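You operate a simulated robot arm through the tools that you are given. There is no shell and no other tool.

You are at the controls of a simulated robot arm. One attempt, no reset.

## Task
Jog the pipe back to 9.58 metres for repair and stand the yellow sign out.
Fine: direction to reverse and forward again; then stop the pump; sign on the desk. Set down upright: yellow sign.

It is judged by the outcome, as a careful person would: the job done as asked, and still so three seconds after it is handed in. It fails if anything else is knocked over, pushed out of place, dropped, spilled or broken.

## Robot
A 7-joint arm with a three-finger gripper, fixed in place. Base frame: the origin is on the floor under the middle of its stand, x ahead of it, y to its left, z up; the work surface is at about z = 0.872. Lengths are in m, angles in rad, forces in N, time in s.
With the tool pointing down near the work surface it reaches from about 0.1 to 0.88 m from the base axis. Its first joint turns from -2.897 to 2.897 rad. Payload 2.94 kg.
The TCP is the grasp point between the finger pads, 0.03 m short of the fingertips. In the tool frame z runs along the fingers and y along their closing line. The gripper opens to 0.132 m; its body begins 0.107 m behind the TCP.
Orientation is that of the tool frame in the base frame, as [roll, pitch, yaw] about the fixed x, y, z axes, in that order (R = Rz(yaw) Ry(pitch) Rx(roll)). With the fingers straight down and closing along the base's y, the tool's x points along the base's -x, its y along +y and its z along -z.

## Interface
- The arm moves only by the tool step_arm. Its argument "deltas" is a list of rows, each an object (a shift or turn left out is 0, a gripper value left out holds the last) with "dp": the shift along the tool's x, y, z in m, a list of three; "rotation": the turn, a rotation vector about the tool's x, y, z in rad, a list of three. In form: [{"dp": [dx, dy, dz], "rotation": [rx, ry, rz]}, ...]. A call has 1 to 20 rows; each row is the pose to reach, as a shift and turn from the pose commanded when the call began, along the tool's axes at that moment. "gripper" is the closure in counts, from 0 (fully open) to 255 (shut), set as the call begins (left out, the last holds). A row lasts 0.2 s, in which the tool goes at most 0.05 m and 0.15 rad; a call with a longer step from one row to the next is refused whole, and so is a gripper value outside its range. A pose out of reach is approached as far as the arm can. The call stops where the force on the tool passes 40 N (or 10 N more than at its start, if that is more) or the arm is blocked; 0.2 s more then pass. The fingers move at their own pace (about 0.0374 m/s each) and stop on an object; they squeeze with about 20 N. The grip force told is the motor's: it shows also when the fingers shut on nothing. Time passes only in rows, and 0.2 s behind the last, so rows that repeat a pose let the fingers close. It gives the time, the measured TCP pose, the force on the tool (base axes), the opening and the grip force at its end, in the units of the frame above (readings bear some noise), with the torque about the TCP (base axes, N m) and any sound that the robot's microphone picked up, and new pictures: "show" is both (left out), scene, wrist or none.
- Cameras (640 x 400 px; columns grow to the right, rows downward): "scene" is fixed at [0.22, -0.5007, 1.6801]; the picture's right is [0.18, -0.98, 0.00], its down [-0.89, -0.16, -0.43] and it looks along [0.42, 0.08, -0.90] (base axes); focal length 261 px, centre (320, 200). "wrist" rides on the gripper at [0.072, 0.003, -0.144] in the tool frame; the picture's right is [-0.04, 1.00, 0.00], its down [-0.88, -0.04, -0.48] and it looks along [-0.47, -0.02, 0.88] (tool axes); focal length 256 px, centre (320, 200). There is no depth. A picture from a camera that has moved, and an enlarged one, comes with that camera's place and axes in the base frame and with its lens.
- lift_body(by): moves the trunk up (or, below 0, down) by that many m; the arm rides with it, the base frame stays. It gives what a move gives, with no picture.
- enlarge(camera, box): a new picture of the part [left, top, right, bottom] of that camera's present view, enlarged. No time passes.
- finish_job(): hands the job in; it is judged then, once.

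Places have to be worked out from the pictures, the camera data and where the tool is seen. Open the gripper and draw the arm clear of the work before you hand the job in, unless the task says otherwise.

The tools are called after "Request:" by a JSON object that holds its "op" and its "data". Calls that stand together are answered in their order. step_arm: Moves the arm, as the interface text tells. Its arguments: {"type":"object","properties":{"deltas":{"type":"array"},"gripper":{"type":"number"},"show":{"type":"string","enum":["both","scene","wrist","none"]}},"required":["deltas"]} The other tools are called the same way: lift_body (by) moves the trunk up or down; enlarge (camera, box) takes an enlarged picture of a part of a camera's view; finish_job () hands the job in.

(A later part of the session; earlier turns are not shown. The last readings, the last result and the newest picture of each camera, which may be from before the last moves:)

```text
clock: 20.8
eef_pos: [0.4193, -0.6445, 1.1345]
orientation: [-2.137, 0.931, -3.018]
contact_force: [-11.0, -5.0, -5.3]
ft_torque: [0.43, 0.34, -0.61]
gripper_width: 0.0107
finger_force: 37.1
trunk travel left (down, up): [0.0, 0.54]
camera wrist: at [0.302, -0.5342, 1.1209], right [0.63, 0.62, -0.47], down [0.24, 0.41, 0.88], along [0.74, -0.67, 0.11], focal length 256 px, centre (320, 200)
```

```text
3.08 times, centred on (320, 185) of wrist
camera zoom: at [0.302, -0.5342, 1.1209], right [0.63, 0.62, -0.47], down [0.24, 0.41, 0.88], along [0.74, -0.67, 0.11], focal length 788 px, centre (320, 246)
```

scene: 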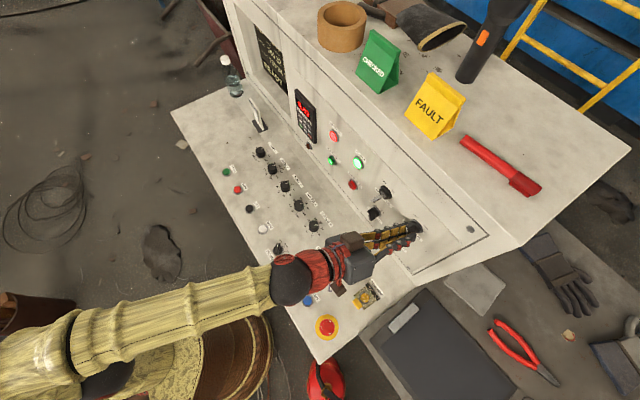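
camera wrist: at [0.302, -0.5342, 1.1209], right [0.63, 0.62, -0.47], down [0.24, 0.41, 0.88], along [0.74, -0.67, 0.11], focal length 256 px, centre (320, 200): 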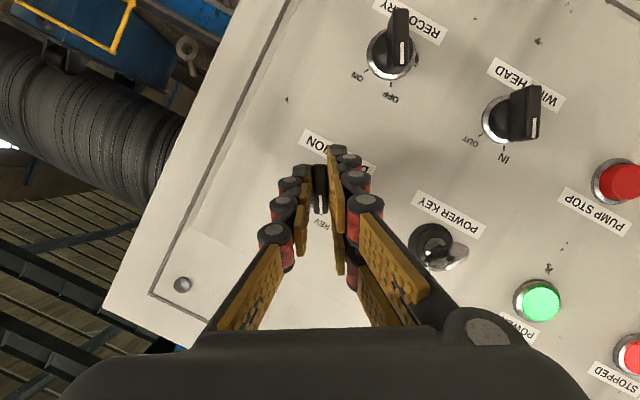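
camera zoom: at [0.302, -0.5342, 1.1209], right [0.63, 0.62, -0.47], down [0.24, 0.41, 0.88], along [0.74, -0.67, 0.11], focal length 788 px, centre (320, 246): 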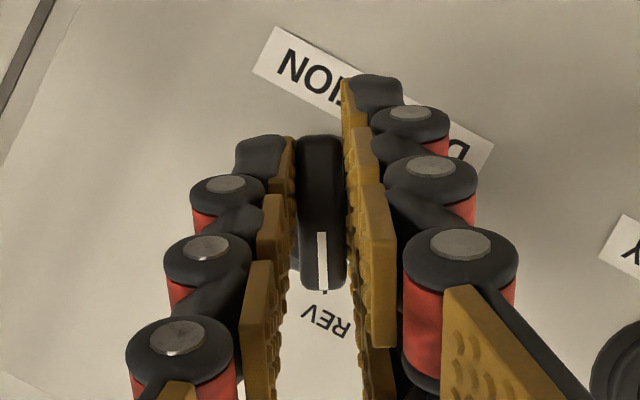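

The marker now points at REV. I'm releasing the bar gently (partial opening to stay clear of the power key) and backing straight out from the panel.

Request:
{"op": "step_arm", "data": {"deltas": [{"dp": [0, 0, 0]}, {"dp": [0, 0, 0]}, {"dp": [0, 0, 0]}], "gripper": 165, "show": "none"}}

Request:
{"op": "step_arm", "data": {"deltas": [{"dp": [0.0074, 0, -0.0186]}, {"dp": [0.0184, 0, -0.0465]}, {"dp": [0.0331, 0, -0.0837]}, {"dp": [0.0478, 0, -0.1209]}], "show": "both"}}

Request:
{"op": "enlarge", "data": {"camera": "wrist", "box": [240, 120, 460, 270]}}

```text
clock: 21.6
eef_pos: [0.4199, -0.6425, 1.1354]
orientation: [-2.137, 0.932, -3.015]
contact_force: [0.5, 1.0, 0.4]
ft_torque: [-0.01, 0.01, 0.01]
gripper_width: 0.0466
finger_force: 0.1
trunk travel left (down, up): [0.0, 0.54]
```

```text
clock: 22.4
eef_pos: [0.3809, -0.6096, 0.9708]
orientation: [-2.469, 0.822, 3.016]
contact_force: [-0.1, 0.6, 0.6]
ft_torque: [0.0, -0.02, 0.01]
gripper_width: 0.0465
finger_force: 0.2
trunk travel left (down, up): [0.0, 0.54]
stopped in row 3: the arm was blocked; the commanded pose is now the measured one
camera wrist: at [0.2641, -0.502, 0.993], right [0.58, 0.71, -0.39], down [0.34, 0.23, 0.91], along [0.74, -0.66, -0.11], focal length 256 px, centre (320, 200)
```

scene: 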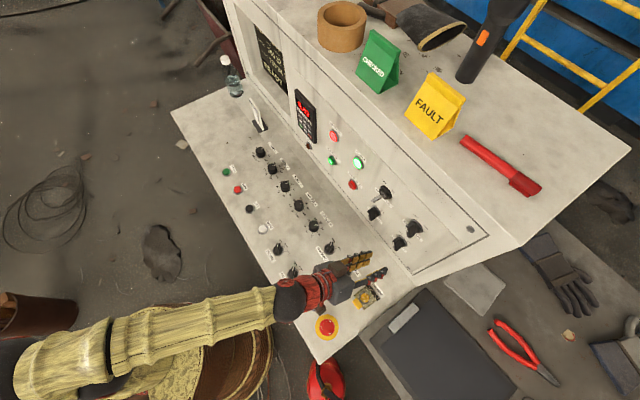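
wrist: 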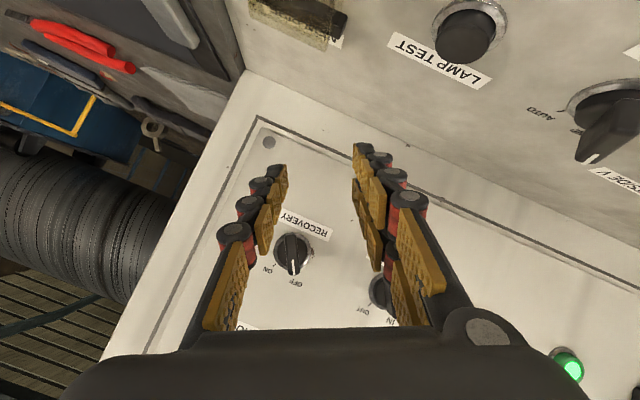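

```text
2.67 times, centred on (350, 195) of wrist
camera zoom: at [0.2641, -0.502, 0.993], right [0.58, 0.71, -0.39], down [0.34, 0.23, 0.91], along [0.74, -0.66, -0.11], focal length 683 px, centre (240, 213)
```

zoom: 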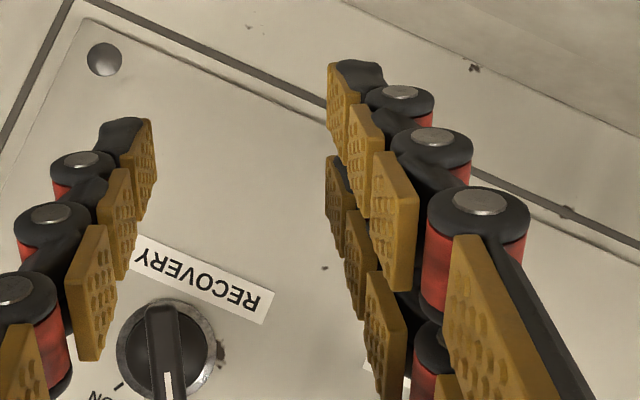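

The direction knob released, but while retracting, the arm sagged to z≈0.97 because the tilted pose went out of reach. There was no contact, and RECOVERY still reads OFF. I'm moving up and away from the panel while bringing the tool back to pointing down.

Request:
{"op": "step_arm", "data": {"deltas": [{"dp": [-0.018, -0.0037, -0.026], "rotation": [-0.043, 0.1193, 0.0408]}, {"dp": [-0.036, -0.0074, -0.052], "rotation": [-0.086, 0.2385, 0.0816]}, {"dp": [-0.0541, -0.0111, -0.078], "rotation": [-0.129, 0.3578, 0.1224]}, {"dp": [-0.0721, -0.0148, -0.104], "rotation": [-0.1721, 0.4771, 0.1632]}, {"dp": [-0.0901, -0.0185, -0.13], "rotation": [-0.2151, 0.5963, 0.2039]}, {"dp": [-0.1082, -0.0222, -0.1561], "rotation": [-0.2581, 0.7156, 0.2447]}, {"dp": [-0.1262, -0.0259, -0.1821], "rotation": [-0.3011, 0.8348, 0.2855]}, {"dp": [-0.1442, -0.0296, -0.2081], "rotation": [-0.3441, 0.9541, 0.3263]}], "show": "both"}}

```text
clock: 24.2
eef_pos: [0.361, -0.4986, 1.2023]
orientation: [-3.139, 0.002, 2.358]
contact_force: [-0.5, 0.9, 0.1]
ft_torque: [0.02, -0.01, -0.01]
gripper_width: 0.0465
finger_force: 0.0
trunk travel left (down, up): [0.0, 0.54]
camera wrist: at [0.311, -0.4451, 1.3448], right [0.74, 0.68, 0.0], down [0.6, -0.65, 0.48], along [0.32, -0.35, -0.88], focal length 256 px, centre (320, 200)
```

scene: 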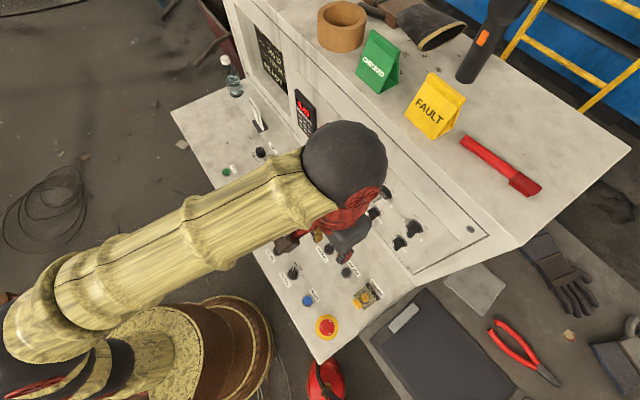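
wrist: 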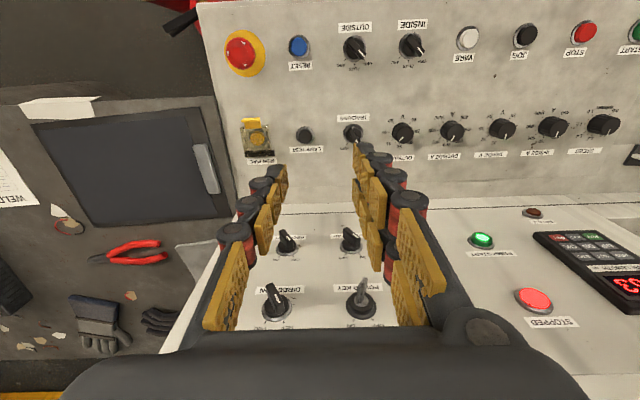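

Tool is vertical again at a safe height. I'm checking the switches stayed as they should after that drop.

Request:
{"op": "enlarge", "data": {"camera": "wrist", "box": [240, 210, 400, 330]}}

Request:
{"op": "enlarge", "data": {"camera": "scene", "box": [360, 170, 440, 260]}}

Request:
{"op": "enlarge", "data": {"camera": "wrist", "box": [220, 0, 640, 170]}}

```text
3.33 times, centred on (320, 270) of wrist
camera zoom: at [0.311, -0.4451, 1.3448], right [0.74, 0.68, 0.0], down [0.6, -0.65, 0.48], along [0.32, -0.35, -0.88], focal length 853 px, centre (320, -33)
```

zoom: 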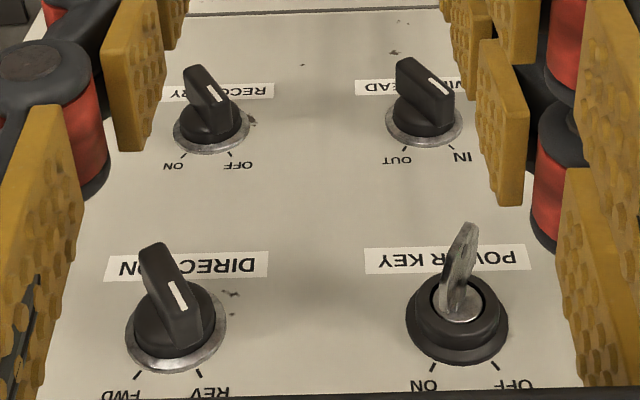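

```text
4.44 times, centred on (400, 215) of scene
camera zoom: at [0.22, -0.5007, 1.6801], right [0.18, -0.98, 0.0], down [-0.89, -0.16, -0.43], along [0.42, 0.08, -0.9], focal length 1159 px, centre (-36, 133)
```

zoom: 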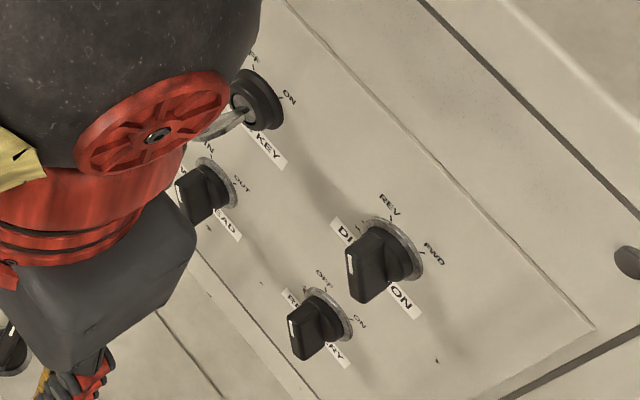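

```text
1.52 times, centred on (430, 85) of wrist
camera zoom: at [0.311, -0.4451, 1.3448], right [0.74, 0.68, 0.0], down [0.6, -0.65, 0.48], along [0.32, -0.35, -0.88], focal length 390 px, centre (152, 375)
```

zoom: 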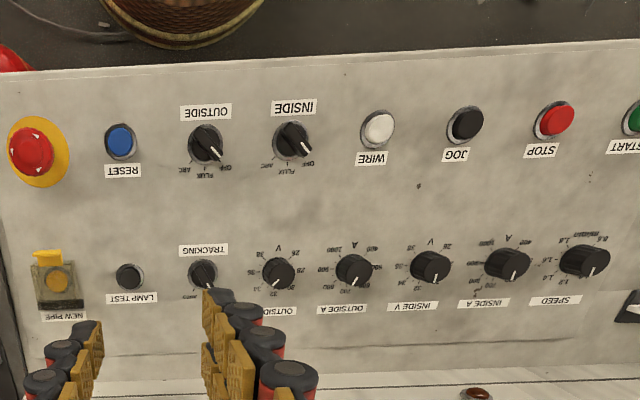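

All switches are as expected, with DIRECTION at REV. I'm now closing the fingers into a fist and moving to above the JOG button at about [0.517, -0.206], staying 0.1 m over it.

Request:
{"op": "step_arm", "data": {"deltas": [{"dp": [0.0107, 0.0354, 0.02]}, {"dp": [0.0215, 0.0707, 0.04]}, {"dp": [0.0322, 0.1061, 0.06]}, {"dp": [0.043, 0.1415, 0.085]}, {"dp": [0.0537, 0.1768, 0.11]}, {"dp": [0.0645, 0.2122, 0.135]}, {"dp": [0.0752, 0.2476, 0.16]}, {"dp": [0.086, 0.2829, 0.18]}, {"dp": [0.0967, 0.3183, 0.2013]}, {"dp": [0.0967, 0.3183, 0.2013]}], "gripper": 255, "show": "both"}}

```text
clock: 26.4
eef_pos: [0.5161, -0.2054, 1.0013]
orientation: [-3.14, 0.004, 2.359]
contact_force: [0.8, 0.6, -0.1]
ft_torque: [-0.01, 0.04, -0.01]
gripper_width: 0.0
finger_force: 20.1
trunk travel left (down, up): [0.0, 0.54]
camera wrist: at [0.4661, -0.1522, 1.1439], right [0.74, 0.68, 0.0], down [0.59, -0.65, 0.48], along [0.32, -0.35, -0.88], focal length 256 px, centre (320, 200)
```

scene: 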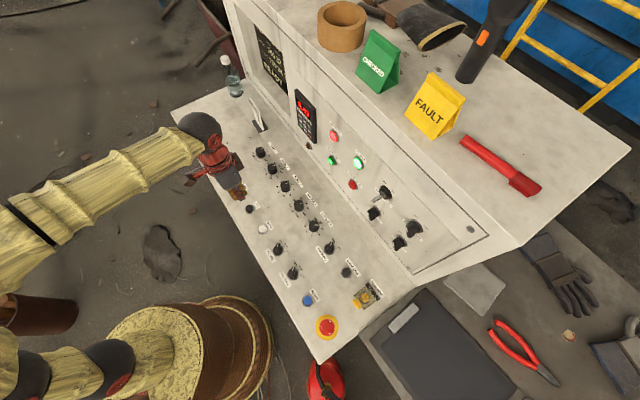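
wrist: 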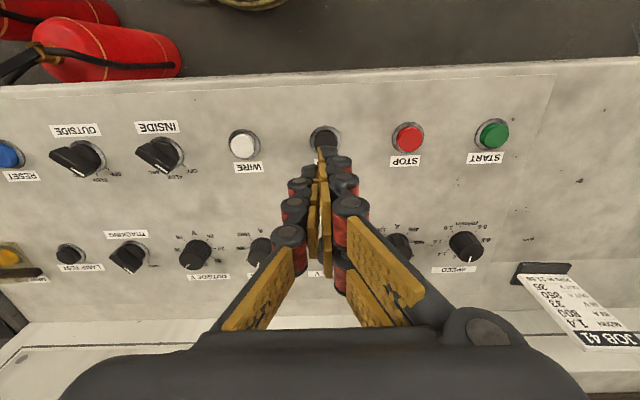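

The fist is above JOG. I'm zooming in on the wrist view to verify lateral alignment before descending.

Request:
{"op": "enlarge", "data": {"camera": "wrist", "box": [260, 100, 400, 200]}}

Request:
{"op": "enlarge", "data": {"camera": "scene", "box": [180, 130, 300, 230]}}

Request:
{"op": "enlarge", "data": {"camera": "scene", "box": [285, 80, 345, 150]}}

```text
4.00 times, centred on (330, 150) of wrist
camera zoom: at [0.4661, -0.1522, 1.1439], right [0.74, 0.68, 0.0], down [0.59, -0.65, 0.48], along [0.32, -0.35, -0.88], focal length 1024 px, centre (280, 400)
```

zoom: 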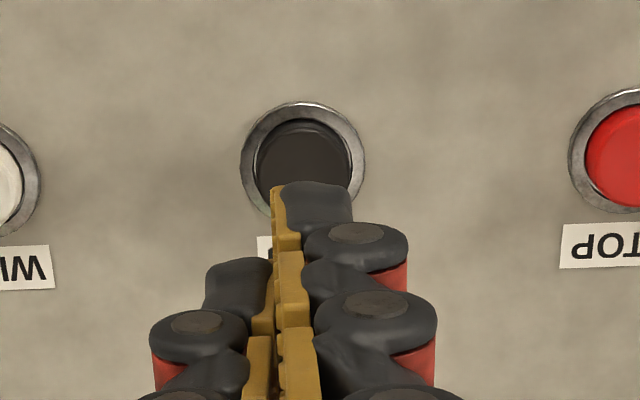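

```text
4.00 times, centred on (240, 180) of scene
camera zoom: at [0.22, -0.5007, 1.6801], right [0.18, -0.98, 0.0], down [-0.89, -0.16, -0.43], along [0.42, 0.08, -0.9], focal length 1043 px, centre (640, 280)
```

zoom: 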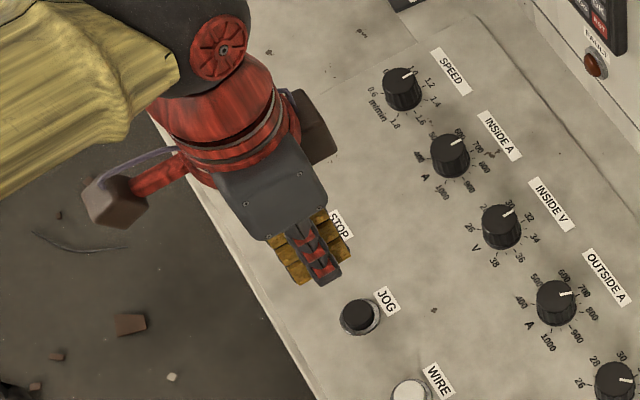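

```text
5.71 times, centred on (315, 115) of scene
camera zoom: at [0.22, -0.5007, 1.6801], right [0.18, -0.98, 0.0], down [-0.89, -0.16, -0.43], along [0.42, 0.08, -0.9], focal length 1490 px, centre (349, 686)
```

zoom: 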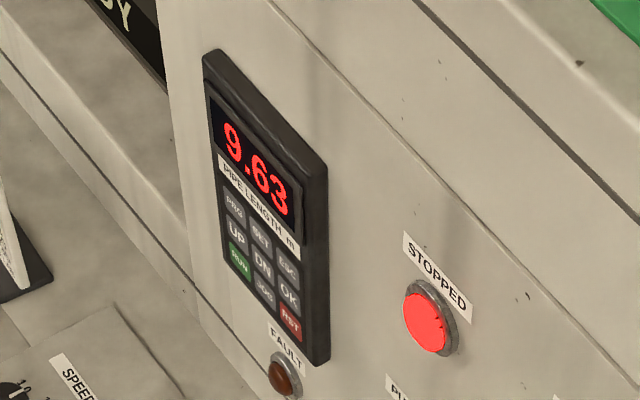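

JOG is about 5 mm toward tool +y from the fist's centre. I'm shifting by that much and descending to about 1 cm above the button.

Request:
{"op": "step_arm", "data": {"deltas": [{"dp": [0, 0.005, 0.025]}, {"dp": [0, 0.005, 0.05]}, {"dp": [0, 0.005, 0.071]}, {"dp": [0, 0.005, 0.071]}], "show": "both"}}

Request:
{"op": "enlarge", "data": {"camera": "wrist", "box": [260, 100, 400, 200]}}

Request:
{"op": "enlarge", "data": {"camera": "scene", "box": [200, 150, 300, 240]}}

```text
clock: 27.4
eef_pos: [0.5195, -0.2029, 0.9305]
orientation: [-3.14, 0.005, 2.359]
contact_force: [1.1, -0.4, -0.5]
ft_torque: [0.02, 0.0, 0.01]
gripper_width: 0.0001
finger_force: 19.5
trunk travel left (down, up): [0.0, 0.54]
camera wrist: at [0.4704, -0.149, 1.0733], right [0.74, 0.68, 0.0], down [0.59, -0.65, 0.48], along [0.32, -0.35, -0.88], focal length 256 px, centre (320, 200)
```

scene: 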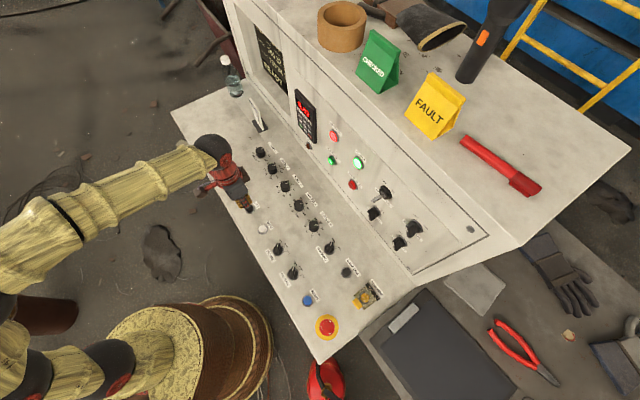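
wrist: 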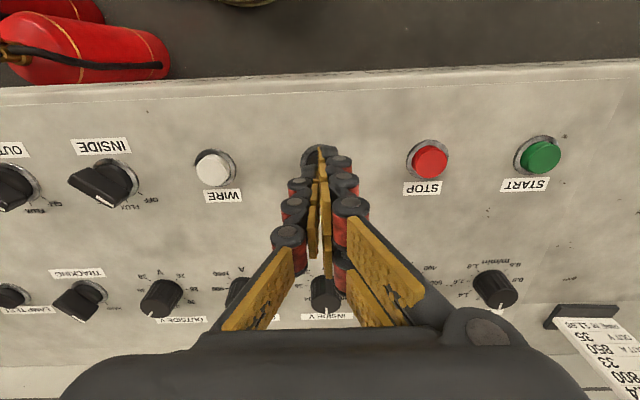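

```text
4.00 times, centred on (330, 150) of wrist
camera zoom: at [0.4704, -0.149, 1.0733], right [0.74, 0.68, 0.0], down [0.59, -0.65, 0.48], along [0.32, -0.35, -0.88], focal length 1024 px, centre (280, 400)
```

zoom: 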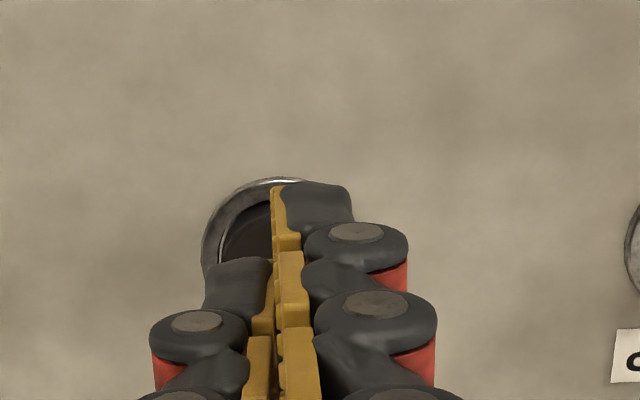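

```text
4.44 times, centred on (250, 195) of scene
camera zoom: at [0.22, -0.5007, 1.6801], right [0.18, -0.98, 0.0], down [-0.89, -0.16, -0.43], along [0.42, 0.08, -0.9], focal length 1159 px, centre (631, 222)
```

zoom: 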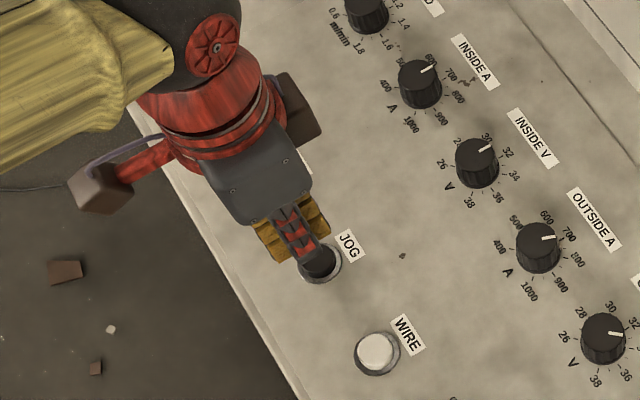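

Alignment over JOG is within ~2 mm, with tips at about z=0.90. I'm descending in small steps, watching force and the display.

Request:
{"op": "step_arm", "data": {"deltas": [{"dp": [0, 0, 0.004]}, {"dp": [0, 0, 0.008]}], "show": "none"}}

Request:
{"op": "enlarge", "data": {"camera": "scene", "box": [285, 80, 345, 150]}}

Request:
{"op": "enlarge", "data": {"camera": "wrist", "box": [260, 100, 400, 200]}}

```text
clock: 28.0
eef_pos: [0.5203, -0.2019, 0.9222]
orientation: [-3.14, 0.005, 2.358]
contact_force: [0.0, -0.1, 0.3]
ft_torque: [0.01, 0.0, -0.02]
gripper_width: 0.0001
finger_force: 20.1
trunk travel left (down, up): [0.0, 0.54]
```

```text
5.71 times, centred on (315, 115) of scene
camera zoom: at [0.22, -0.5007, 1.6801], right [0.18, -0.98, 0.0], down [-0.89, -0.16, -0.43], along [0.42, 0.08, -0.9], focal length 1490 px, centre (349, 686)
```

zoom: 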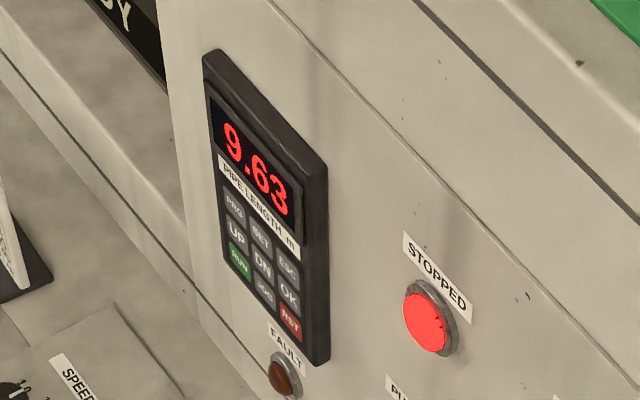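

```text
4.00 times, centred on (330, 150) of wrist
camera zoom: at [0.4712, -0.1484, 1.065], right [0.74, 0.68, 0.0], down [0.59, -0.65, 0.48], along [0.32, -0.35, -0.88], focal length 1024 px, centre (280, 400)
```

zoom: 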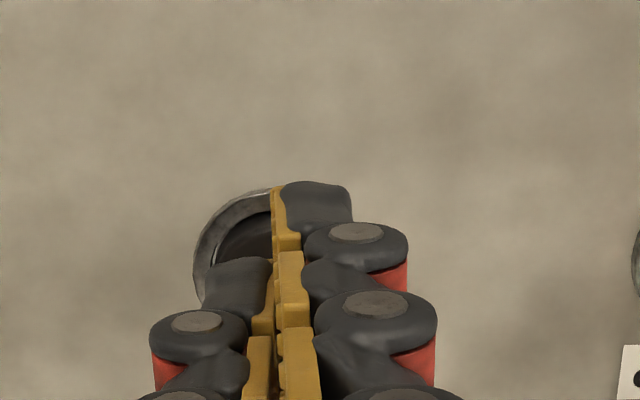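

No contact yet and the display still reads 9.63. I'm lowering another 5 mm.

Request:
{"op": "step_arm", "data": {"deltas": [{"dp": [0, 0, 0.005]}], "show": "none"}}

Request:
{"op": "enlarge", "data": {"camera": "scene", "box": [285, 80, 345, 150]}}

```text
clock: 28.4
eef_pos: [0.5201, -0.2007, 0.9177]
orientation: [-3.139, 0.003, 2.357]
contact_force: [-0.8, 0.5, -0.2]
ft_torque: [-0.02, -0.02, 0.04]
gripper_width: 0.0
finger_force: 20.2
trunk travel left (down, up): [0.0, 0.54]
```

```text
5.71 times, centred on (315, 115) of scene
camera zoom: at [0.22, -0.5007, 1.6801], right [0.18, -0.98, 0.0], down [-0.89, -0.16, -0.43], along [0.42, 0.08, -0.9], focal length 1490 px, centre (349, 686)
```

zoom: 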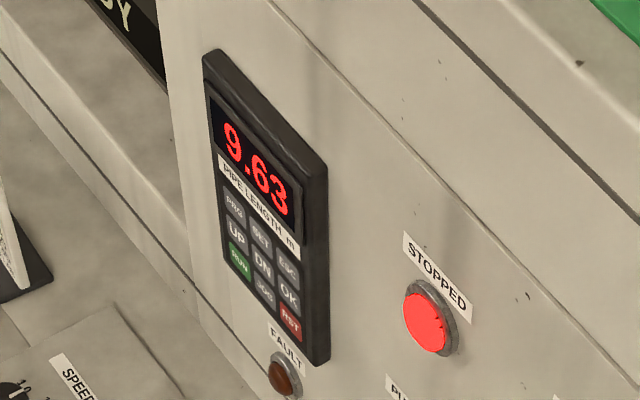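

Still no contact at tip height ≈0.888, so I'm going another 3 mm down.

Request:
{"op": "step_arm", "data": {"deltas": [{"dp": [0, 0, 0.003]}], "show": "none"}}

Request:
{"op": "enlarge", "data": {"camera": "scene", "box": [285, 80, 345, 150]}}

```text
clock: 28.8
eef_pos: [0.5206, -0.2009, 0.915]
orientation: [-3.14, 0.004, 2.358]
contact_force: [0.0, 0.5, 0.4]
ft_torque: [0.0, 0.01, -0.02]
gripper_width: 0.0001
finger_force: 20.0
trunk travel left (down, up): [0.0, 0.54]
```

```text
5.71 times, centred on (315, 115) of scene
camera zoom: at [0.22, -0.5007, 1.6801], right [0.18, -0.98, 0.0], down [-0.89, -0.16, -0.43], along [0.42, 0.08, -0.9], focal length 1490 px, centre (349, 686)
```

zoom: 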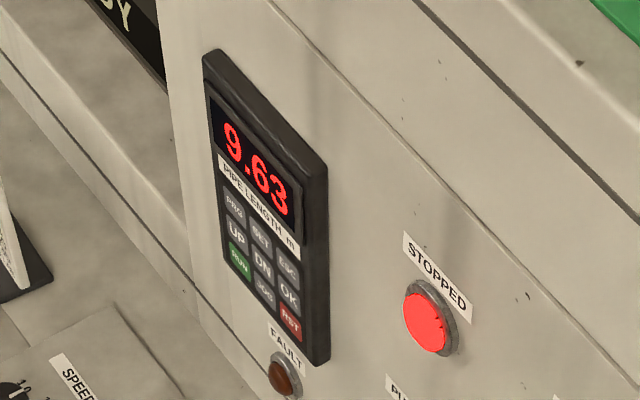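

I'm still in free air with tips at about 0.885; another 3 mm down.

Request:
{"op": "step_arm", "data": {"deltas": [{"dp": [0, 0, 0.003]}], "show": "none"}}

Request:
{"op": "enlarge", "data": {"camera": "scene", "box": [285, 80, 345, 150]}}

Request:
{"op": "enlarge", "data": {"camera": "wrist", "box": [260, 100, 400, 200]}}

```text
clock: 29.2
eef_pos: [0.5208, -0.2028, 0.9115]
orientation: [-3.141, 0.002, 2.358]
contact_force: [-0.6, 1.0, 0.7]
ft_torque: [-0.02, 0.0, 0.03]
gripper_width: 0.0
finger_force: 19.8
trunk travel left (down, up): [0.0, 0.54]
```

```text
5.71 times, centred on (315, 115) of scene
camera zoom: at [0.22, -0.5007, 1.6801], right [0.18, -0.98, 0.0], down [-0.89, -0.16, -0.43], along [0.42, 0.08, -0.9], focal length 1490 px, centre (349, 686)
```

zoom: 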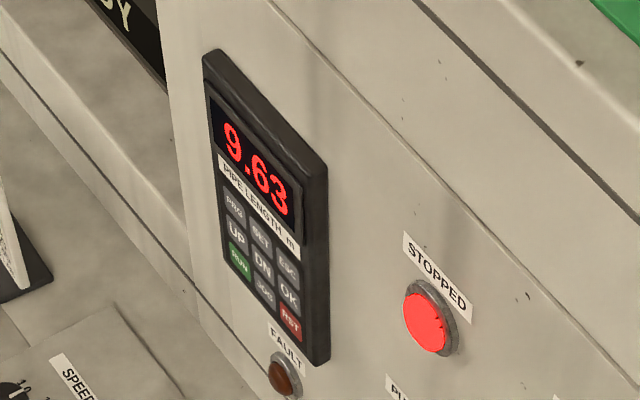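

```text
4.00 times, centred on (330, 150) of wrist
camera zoom: at [0.4717, -0.1483, 1.054], right [0.74, 0.68, 0.0], down [0.59, -0.65, 0.48], along [0.32, -0.35, -0.88], focal length 1024 px, centre (280, 400)
```

zoom: 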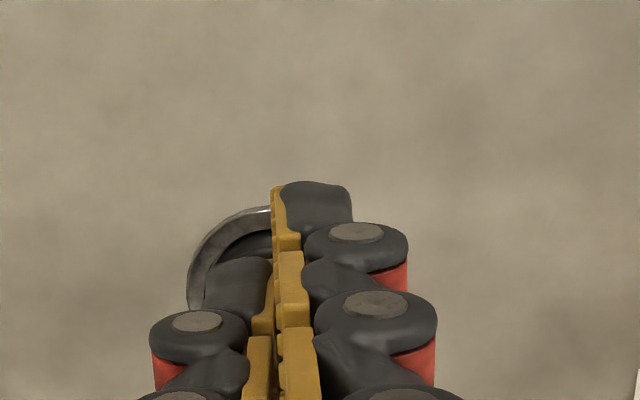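

No force yet; the tips are still just above the cap, so I'm continuing down 3 mm.

Request:
{"op": "step_arm", "data": {"deltas": [{"dp": [0, 0, 0.003]}], "show": "none"}}

Request:
{"op": "enlarge", "data": {"camera": "scene", "box": [285, 80, 345, 150]}}

```text
clock: 29.6
eef_pos: [0.521, -0.2032, 0.909]
orientation: [-3.14, 0.004, 2.358]
contact_force: [-0.5, 0.3, 0.2]
ft_torque: [0.02, 0.01, -0.02]
gripper_width: 0.0063
finger_force: 28.8
trunk travel left (down, up): [0.0, 0.54]
```

```text
5.71 times, centred on (315, 115) of scene
camera zoom: at [0.22, -0.5007, 1.6801], right [0.18, -0.98, 0.0], down [-0.89, -0.16, -0.43], along [0.42, 0.08, -0.9], focal length 1490 px, centre (349, 686)
```

zoom: 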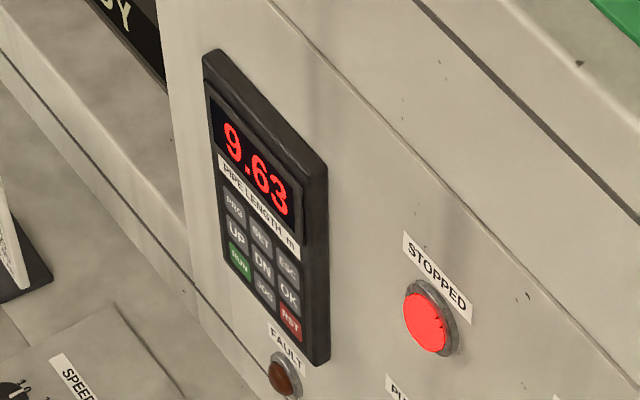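

The width jumped to 6 mm with tips touching: the button cap is spreading the fingers apart. I'm lifting back up 1.5 cm to re-plan the press with a single fingertip.

Request:
{"op": "enlarge", "data": {"camera": "wrist", "box": [260, 100, 400, 200]}}

Request:
{"op": "step_arm", "data": {"deltas": [{"dp": [0, 0, -0.01]}, {"dp": [0, 0, -0.02]}, {"dp": [0, 0, -0.02]}], "show": "both"}}

```text
4.00 times, centred on (330, 150) of wrist
camera zoom: at [0.4717, -0.1481, 1.0515], right [0.74, 0.68, 0.0], down [0.59, -0.65, 0.48], along [0.32, -0.35, -0.88], focal length 1024 px, centre (280, 400)
```

zoom: 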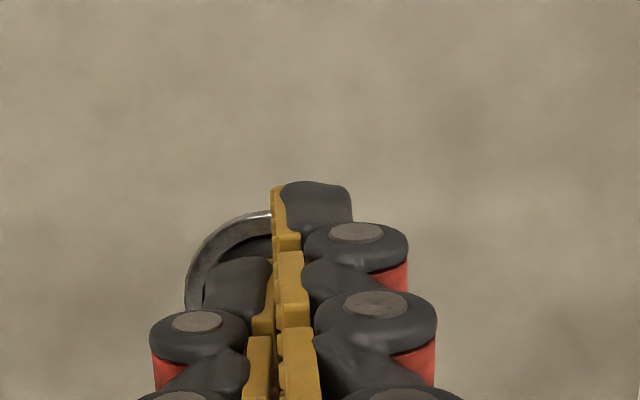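

```text
clock: 30.4
eef_pos: [0.5217, -0.2017, 0.9288]
orientation: [-3.141, 0.003, 2.357]
contact_force: [0.1, -0.6, 0.8]
ft_torque: [-0.04, 0.01, 0.0]
gripper_width: 0.0
finger_force: 28.3
trunk travel left (down, up): [0.0, 0.54]
camera wrist: at [0.4715, -0.1478, 1.0711], right [0.74, 0.68, 0.0], down [0.59, -0.65, 0.48], along [0.32, -0.35, -0.88], focal length 256 px, centre (320, 200)
```

scene: 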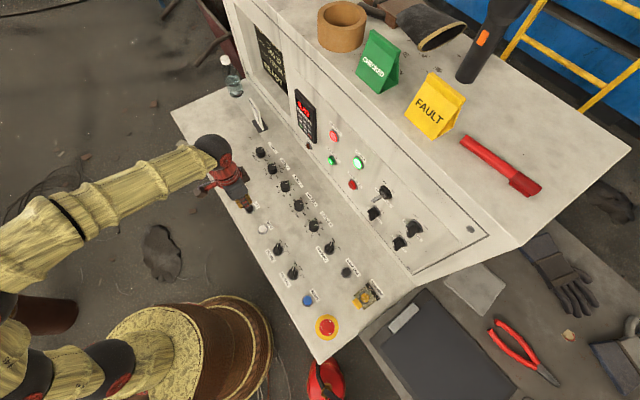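
wrist: 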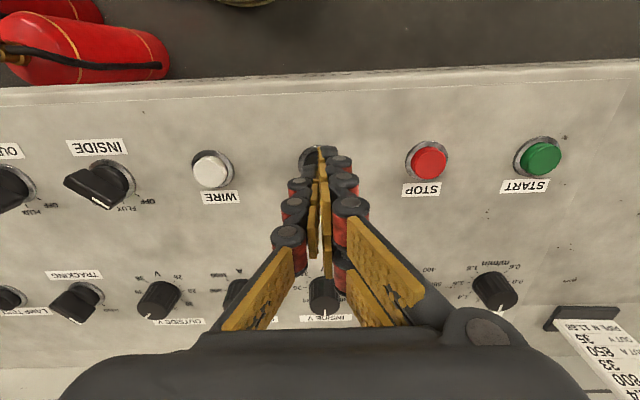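

The contact point was at tips ≈ z 0.879. I'm opening slightly (to ~22 mm) and shifting +y so the single thumb tip sits centred over JOG while the other two fingers stay over bare desk.

Request:
{"op": "step_arm", "data": {"deltas": [{"dp": [0.0003, 0.008, 0]}, {"dp": [0.0006, 0.0166, 0]}, {"dp": [0.0006, 0.0166, 0]}, {"dp": [0.0006, 0.0166, 0]}], "gripper": 212, "show": "wrist"}}

Request:
{"op": "enlarge", "data": {"camera": "wrist", "box": [240, 100, 400, 210]}}

Request:
{"op": "enlarge", "data": {"camera": "scene", "box": [200, 150, 300, 240]}}

```text
clock: 31.4
eef_pos: [0.5319, -0.1907, 0.9273]
orientation: [-3.139, 0.004, 2.357]
contact_force: [0.1, -0.4, 0.0]
ft_torque: [0.03, 0.01, 0.01]
gripper_width: 0.0222
finger_force: 0.0
trunk travel left (down, up): [0.0, 0.54]
camera wrist: at [0.4824, -0.136, 1.0704], right [0.74, 0.68, 0.0], down [0.59, -0.65, 0.48], along [0.32, -0.35, -0.88], focal length 256 px, centre (320, 200)
```

wrist: 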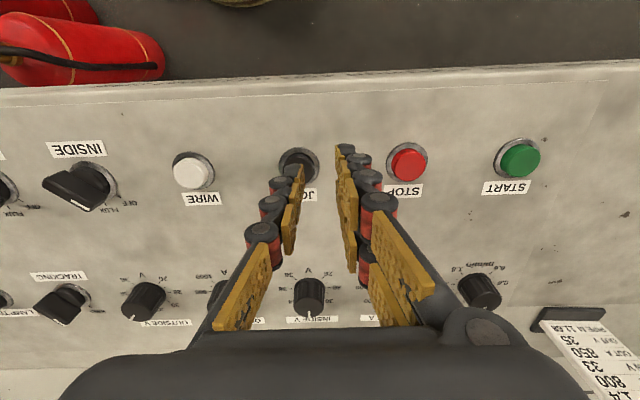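

```text
3.64 times, centred on (320, 155) of wrist
camera zoom: at [0.4824, -0.136, 1.0704], right [0.74, 0.68, 0.0], down [0.59, -0.65, 0.48], along [0.32, -0.35, -0.88], focal length 931 px, centre (320, 364)
```

zoom: 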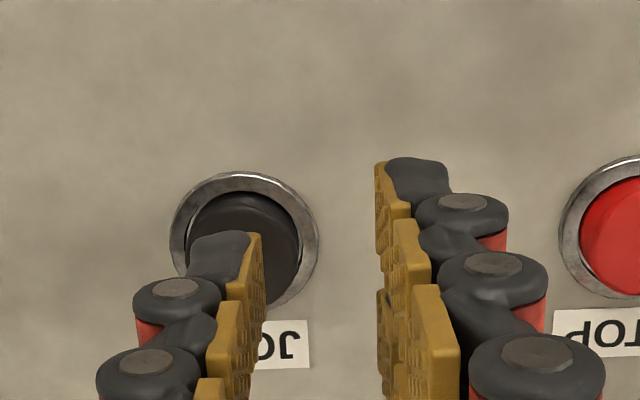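

```text
4.44 times, centred on (250, 195) of scene
camera zoom: at [0.22, -0.5007, 1.6801], right [0.18, -0.98, 0.0], down [-0.89, -0.16, -0.43], along [0.42, 0.08, -0.9], focal length 1159 px, centre (631, 222)
```

zoom: 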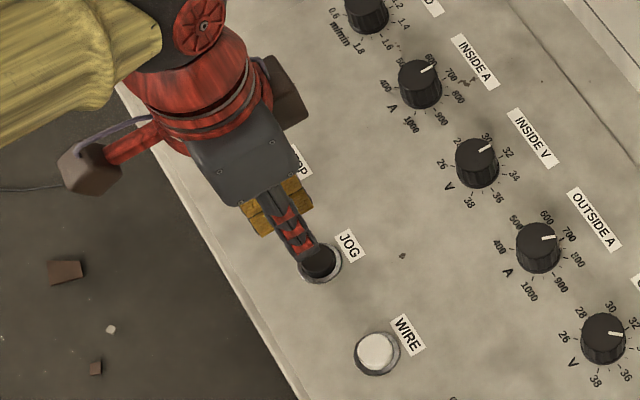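

The thumb tip is almost over JOG; it needs about 2.6 mm more in +y. I'm applying that and descending to just above the cap.

Request:
{"op": "step_arm", "data": {"deltas": [{"dp": [0, 0.0026, 0.005]}, {"dp": [0, 0.0026, 0.012]}], "show": "none"}}

Request:
{"op": "step_arm", "data": {"deltas": [{"dp": [0, 0, 0.003]}], "show": "wrist"}}

Request:
{"op": "enlarge", "data": {"camera": "wrist", "box": [240, 100, 400, 210]}}

Request:
{"op": "enlarge", "data": {"camera": "scene", "box": [285, 80, 345, 150]}}

```text
clock: 32.0
eef_pos: [0.5335, -0.1889, 0.917]
orientation: [-3.14, 0.007, 2.358]
contact_force: [0.3, -0.8, 0.3]
ft_torque: [-0.01, -0.03, -0.01]
gripper_width: 0.0221
finger_force: 0.0
trunk travel left (down, up): [0.0, 0.54]
```

```text
clock: 32.4
eef_pos: [0.5333, -0.1881, 0.9118]
orientation: [-3.14, 0.004, 2.358]
contact_force: [-0.2, 0.0, 0.3]
ft_torque: [-0.01, -0.01, 0.01]
gripper_width: 0.0222
finger_force: 0.2
trunk travel left (down, up): [0.0, 0.54]
camera wrist: at [0.4844, -0.1342, 1.0553], right [0.74, 0.68, 0.0], down [0.59, -0.65, 0.48], along [0.32, -0.35, -0.88], focal length 256 px, centre (320, 200)
```

wrist: 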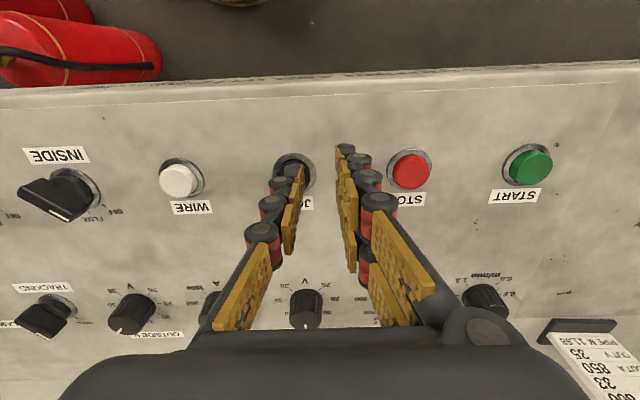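

```text
3.64 times, centred on (320, 155) of wrist
camera zoom: at [0.4844, -0.1342, 1.0553], right [0.74, 0.68, 0.0], down [0.59, -0.65, 0.48], along [0.32, -0.35, -0.88], focal length 931 px, centre (320, 364)
```

zoom: 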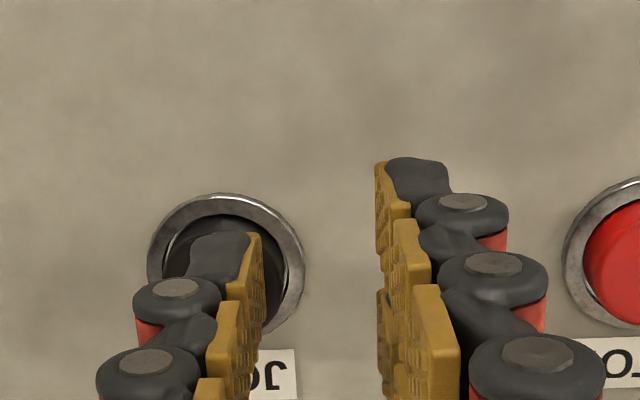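

```text
5.71 times, centred on (315, 115) of scene
camera zoom: at [0.22, -0.5007, 1.6801], right [0.18, -0.98, 0.0], down [-0.89, -0.16, -0.43], along [0.42, 0.08, -0.9], focal length 1490 px, centre (349, 686)
```

zoom: 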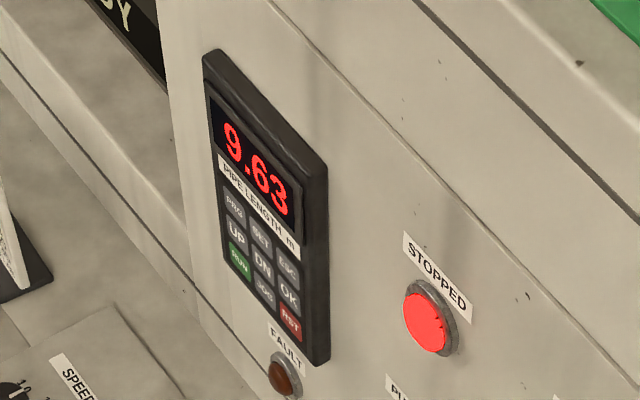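

The thumb tip is now well inside the JOG cap. I'm lowering in 2–3 mm steps and reading force and display each time.

Request:
{"op": "step_arm", "data": {"deltas": [{"dp": [0, 0, 0.003]}], "show": "none"}}

Request:
{"op": "enlarge", "data": {"camera": "scene", "box": [285, 80, 345, 150]}}

```text
clock: 32.8
eef_pos: [0.5337, -0.1874, 0.9093]
orientation: [-3.139, 0.003, 2.358]
contact_force: [-0.5, -0.9, 0.9]
ft_torque: [-0.02, 0.03, -0.02]
gripper_width: 0.0225
finger_force: 0.7
trunk travel left (down, up): [0.0, 0.54]
heard: click
```

```text
5.71 times, centred on (315, 115) of scene
camera zoom: at [0.22, -0.5007, 1.6801], right [0.18, -0.98, 0.0], down [-0.89, -0.16, -0.43], along [0.42, 0.08, -0.9], focal length 1490 px, centre (349, 686)
```

zoom: 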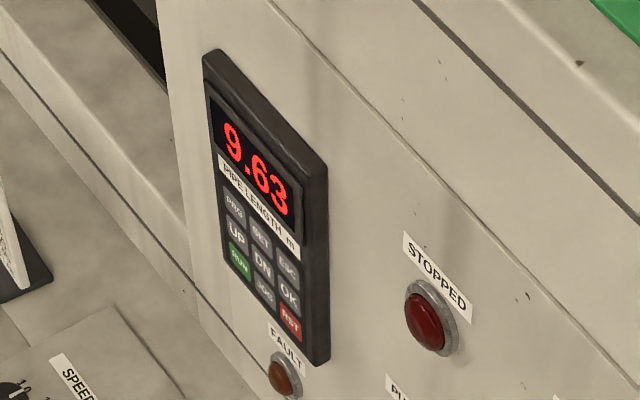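

A click was heard and the STOPPED lamp went out, so the pipe is jogging. I'm holding one short step and reading the display.

Request:
{"op": "step_arm", "data": {"deltas": [{"dp": [0, 0, 0.0005]}], "show": "none"}}

Request:
{"op": "enlarge", "data": {"camera": "scene", "box": [285, 80, 345, 150]}}

```text
clock: 33.2
eef_pos: [0.5342, -0.1868, 0.9105]
orientation: [-3.14, 0.005, 2.358]
contact_force: [-0.6, -0.8, 1.9]
ft_torque: [-0.01, 0.04, 0.04]
gripper_width: 0.0225
finger_force: 0.0
trunk travel left (down, up): [0.0, 0.54]
```

```text
5.71 times, centred on (315, 115) of scene
camera zoom: at [0.22, -0.5007, 1.6801], right [0.18, -0.98, 0.0], down [-0.89, -0.16, -0.43], along [0.42, 0.08, -0.9], focal length 1490 px, centre (349, 686)
```

zoom: 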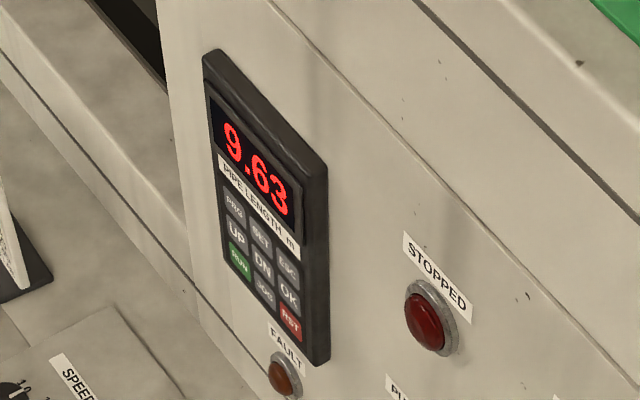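

Still 9.63 with the lamp off; the jog may be slow. I'm holding a bit longer with 1 mm more press.

Request:
{"op": "step_arm", "data": {"deltas": [{"dp": [0, -0.0005, 0.001]}, {"dp": [0, -0.0005, 0.001]}], "show": "none"}}

Request:
{"op": "enlarge", "data": {"camera": "scene", "box": [285, 80, 345, 150]}}

```text
clock: 33.8
eef_pos: [0.5339, -0.1881, 0.9092]
orientation: [-3.139, 0.005, 2.358]
contact_force: [1.2, -0.2, 4.2]
ft_torque: [-0.02, 0.01, 0.0]
gripper_width: 0.0219
finger_force: 0.1
trunk travel left (down, up): [0.0, 0.54]
```

```text
5.71 times, centred on (315, 115) of scene
camera zoom: at [0.22, -0.5007, 1.6801], right [0.18, -0.98, 0.0], down [-0.89, -0.16, -0.43], along [0.42, 0.08, -0.9], focal length 1490 px, centre (349, 686)
```

zoom: 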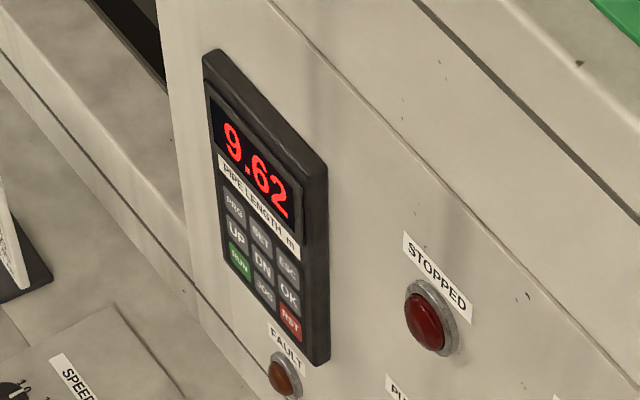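

It now reads 9.62 and is counting down slowly. I'm holding for about a second more to measure the rate.

Request:
{"op": "step_arm", "data": {"deltas": [{"dp": [0, 0, 0]}, {"dp": [0, 0, 0]}, {"dp": [0, 0, 0]}], "show": "none"}}

Request:
{"op": "enlarge", "data": {"camera": "scene", "box": [285, 80, 345, 150]}}

```text
clock: 34.6
eef_pos: [0.5333, -0.1876, 0.9074]
orientation: [-3.141, 0.004, 2.358]
contact_force: [0.9, 0.0, 1.8]
ft_torque: [-0.01, 0.01, 0.0]
gripper_width: 0.0217
finger_force: 0.0
trunk travel left (down, up): [0.0, 0.54]
```

```text
5.71 times, centred on (315, 115) of scene
camera zoom: at [0.22, -0.5007, 1.6801], right [0.18, -0.98, 0.0], down [-0.89, -0.16, -0.43], along [0.42, 0.08, -0.9], focal length 1490 px, centre (349, 686)
```

zoom: 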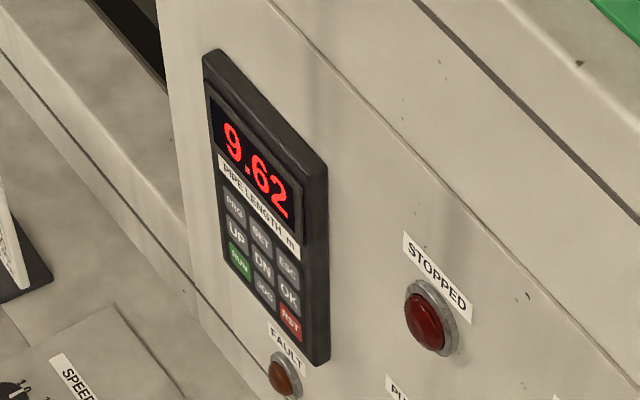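

Still 9.62 at t=34.6; I'm continuing the hold in short steps.

Request:
{"op": "step_arm", "data": {"deltas": [{"dp": [0, 0, 0]}, {"dp": [0, 0, 0]}], "show": "none"}}

Request:
{"op": "enlarge", "data": {"camera": "scene", "box": [285, 80, 345, 150]}}

```text
clock: 35.2
eef_pos: [0.5339, -0.1889, 0.9079]
orientation: [-3.14, 0.005, 2.359]
contact_force: [0.8, -0.3, 2.9]
ft_torque: [-0.02, 0.03, 0.0]
gripper_width: 0.0216
finger_force: 0.2
trunk travel left (down, up): [0.0, 0.54]
```

```text
5.71 times, centred on (315, 115) of scene
camera zoom: at [0.22, -0.5007, 1.6801], right [0.18, -0.98, 0.0], down [-0.89, -0.16, -0.43], along [0.42, 0.08, -0.9], focal length 1490 px, centre (349, 686)
```

zoom: 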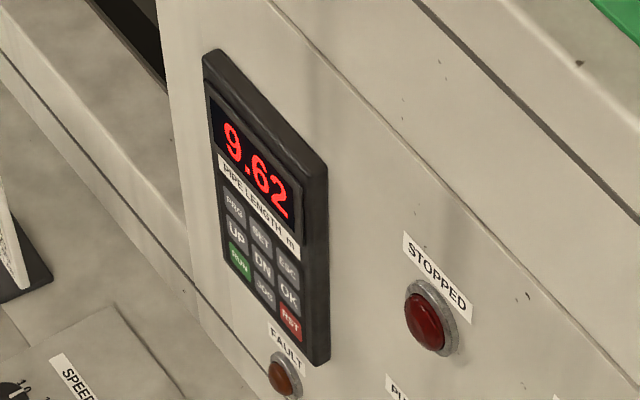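

Still 9.62, so the rate is under ~7 mm/s. I'm continuing.

Request:
{"op": "step_arm", "data": {"deltas": [{"dp": [0, 0, 0]}, {"dp": [0, 0, 0]}], "show": "none"}}

Request:
{"op": "enlarge", "data": {"camera": "scene", "box": [285, 80, 345, 150]}}

```text
clock: 35.8
eef_pos: [0.534, -0.1885, 0.909]
orientation: [-3.138, 0.005, 2.357]
contact_force: [0.5, 0.2, 3.6]
ft_torque: [-0.03, 0.0, 0.01]
gripper_width: 0.0218
finger_force: 0.0
trunk travel left (down, up): [0.0, 0.54]
```

```text
5.71 times, centred on (315, 115) of scene
camera zoom: at [0.22, -0.5007, 1.6801], right [0.18, -0.98, 0.0], down [-0.89, -0.16, -0.43], along [0.42, 0.08, -0.9], focal length 1490 px, centre (349, 686)
```

zoom: 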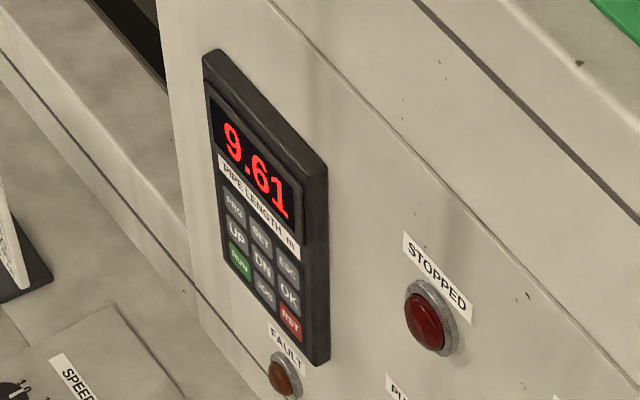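

9.61 at t≈35.6: the rate is about 0.01 m per 2 s, so 9.58 should come up at about t=41.6, and mid-window is about 42.6. I'm holding in longer steps.

Request:
{"op": "step_arm", "data": {"deltas": [{"dp": [0, 0, 0]}, {"dp": [0, 0, 0]}, {"dp": [0, 0, 0]}, {"dp": [0, 0, 0]}, {"dp": [0, 0, 0]}, {"dp": [0, 0, 0]}, {"dp": [0, 0, 0]}, {"dp": [0, 0, 0]}, {"dp": [0, 0, 0]}], "show": "none"}}

Request:
{"op": "enlarge", "data": {"camera": "scene", "box": [285, 80, 345, 150]}}

```text
clock: 37.8
eef_pos: [0.5334, -0.1889, 0.9084]
orientation: [-3.138, 0.006, 2.357]
contact_force: [0.2, -0.6, 2.9]
ft_torque: [-0.02, 0.04, 0.02]
gripper_width: 0.0216
finger_force: 0.0
trunk travel left (down, up): [0.0, 0.54]
```

```text
5.71 times, centred on (315, 115) of scene
camera zoom: at [0.22, -0.5007, 1.6801], right [0.18, -0.98, 0.0], down [-0.89, -0.16, -0.43], along [0.42, 0.08, -0.9], focal length 1490 px, centre (349, 686)
```

zoom: 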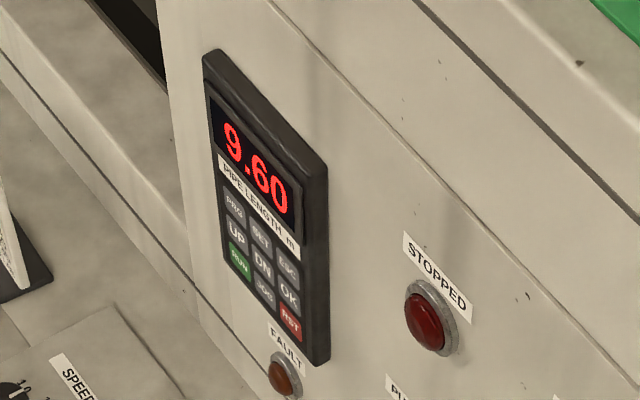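

9.60 at t=37.8, as predicted. I'm holding another 2 s.

Request:
{"op": "step_arm", "data": {"deltas": [{"dp": [0, 0, 0]}, {"dp": [0, 0, 0]}, {"dp": [0, 0, 0]}, {"dp": [0, 0, 0]}, {"dp": [0, 0, 0]}, {"dp": [0, 0, 0]}, {"dp": [0, 0, 0]}, {"dp": [0, 0, 0]}], "show": "none"}}

Request:
{"op": "enlarge", "data": {"camera": "scene", "box": [285, 80, 345, 150]}}

```text
clock: 39.6
eef_pos: [0.5332, -0.1885, 0.9095]
orientation: [-3.14, 0.005, 2.357]
contact_force: [-0.6, 0.1, 3.0]
ft_torque: [-0.02, 0.05, 0.02]
gripper_width: 0.0214
finger_force: 0.1
trunk travel left (down, up): [0.0, 0.54]
```

```text
5.71 times, centred on (315, 115) of scene
camera zoom: at [0.22, -0.5007, 1.6801], right [0.18, -0.98, 0.0], down [-0.89, -0.16, -0.43], along [0.42, 0.08, -0.9], focal length 1490 px, centre (349, 686)
```

zoom: 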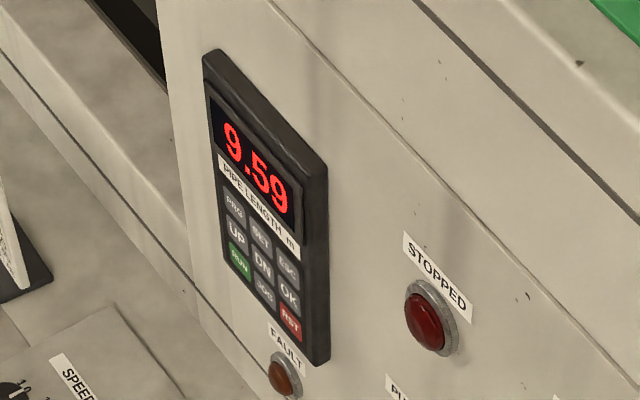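

9.59 at t=39.6, and the next transition is due at ≈41.5. I'm holding 8 more rows and reading again.

Request:
{"op": "step_arm", "data": {"deltas": [{"dp": [0, 0, 0]}, {"dp": [0, 0, 0]}, {"dp": [0, 0, 0]}, {"dp": [0, 0, 0]}, {"dp": [0, 0, 0]}, {"dp": [0, 0, 0]}, {"dp": [0, 0, 0]}, {"dp": [0, 0, 0]}], "show": "none"}}

Request:
{"op": "enlarge", "data": {"camera": "scene", "box": [285, 80, 345, 150]}}

```text
clock: 41.4
eef_pos: [0.5331, -0.1872, 0.9081]
orientation: [-3.14, 0.003, 2.357]
contact_force: [0.3, 0.4, 3.3]
ft_torque: [-0.05, 0.01, 0.01]
gripper_width: 0.0218
finger_force: 0.0
trunk travel left (down, up): [0.0, 0.54]
```

```text
5.71 times, centred on (315, 115) of scene
camera zoom: at [0.22, -0.5007, 1.6801], right [0.18, -0.98, 0.0], down [-0.89, -0.16, -0.43], along [0.42, 0.08, -0.9], focal length 1490 px, centre (349, 686)
```

zoom: 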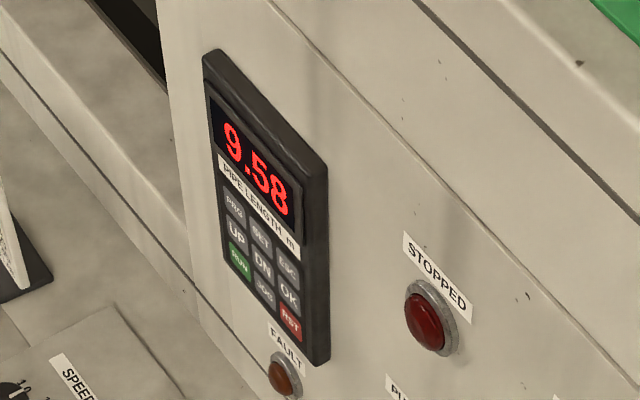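

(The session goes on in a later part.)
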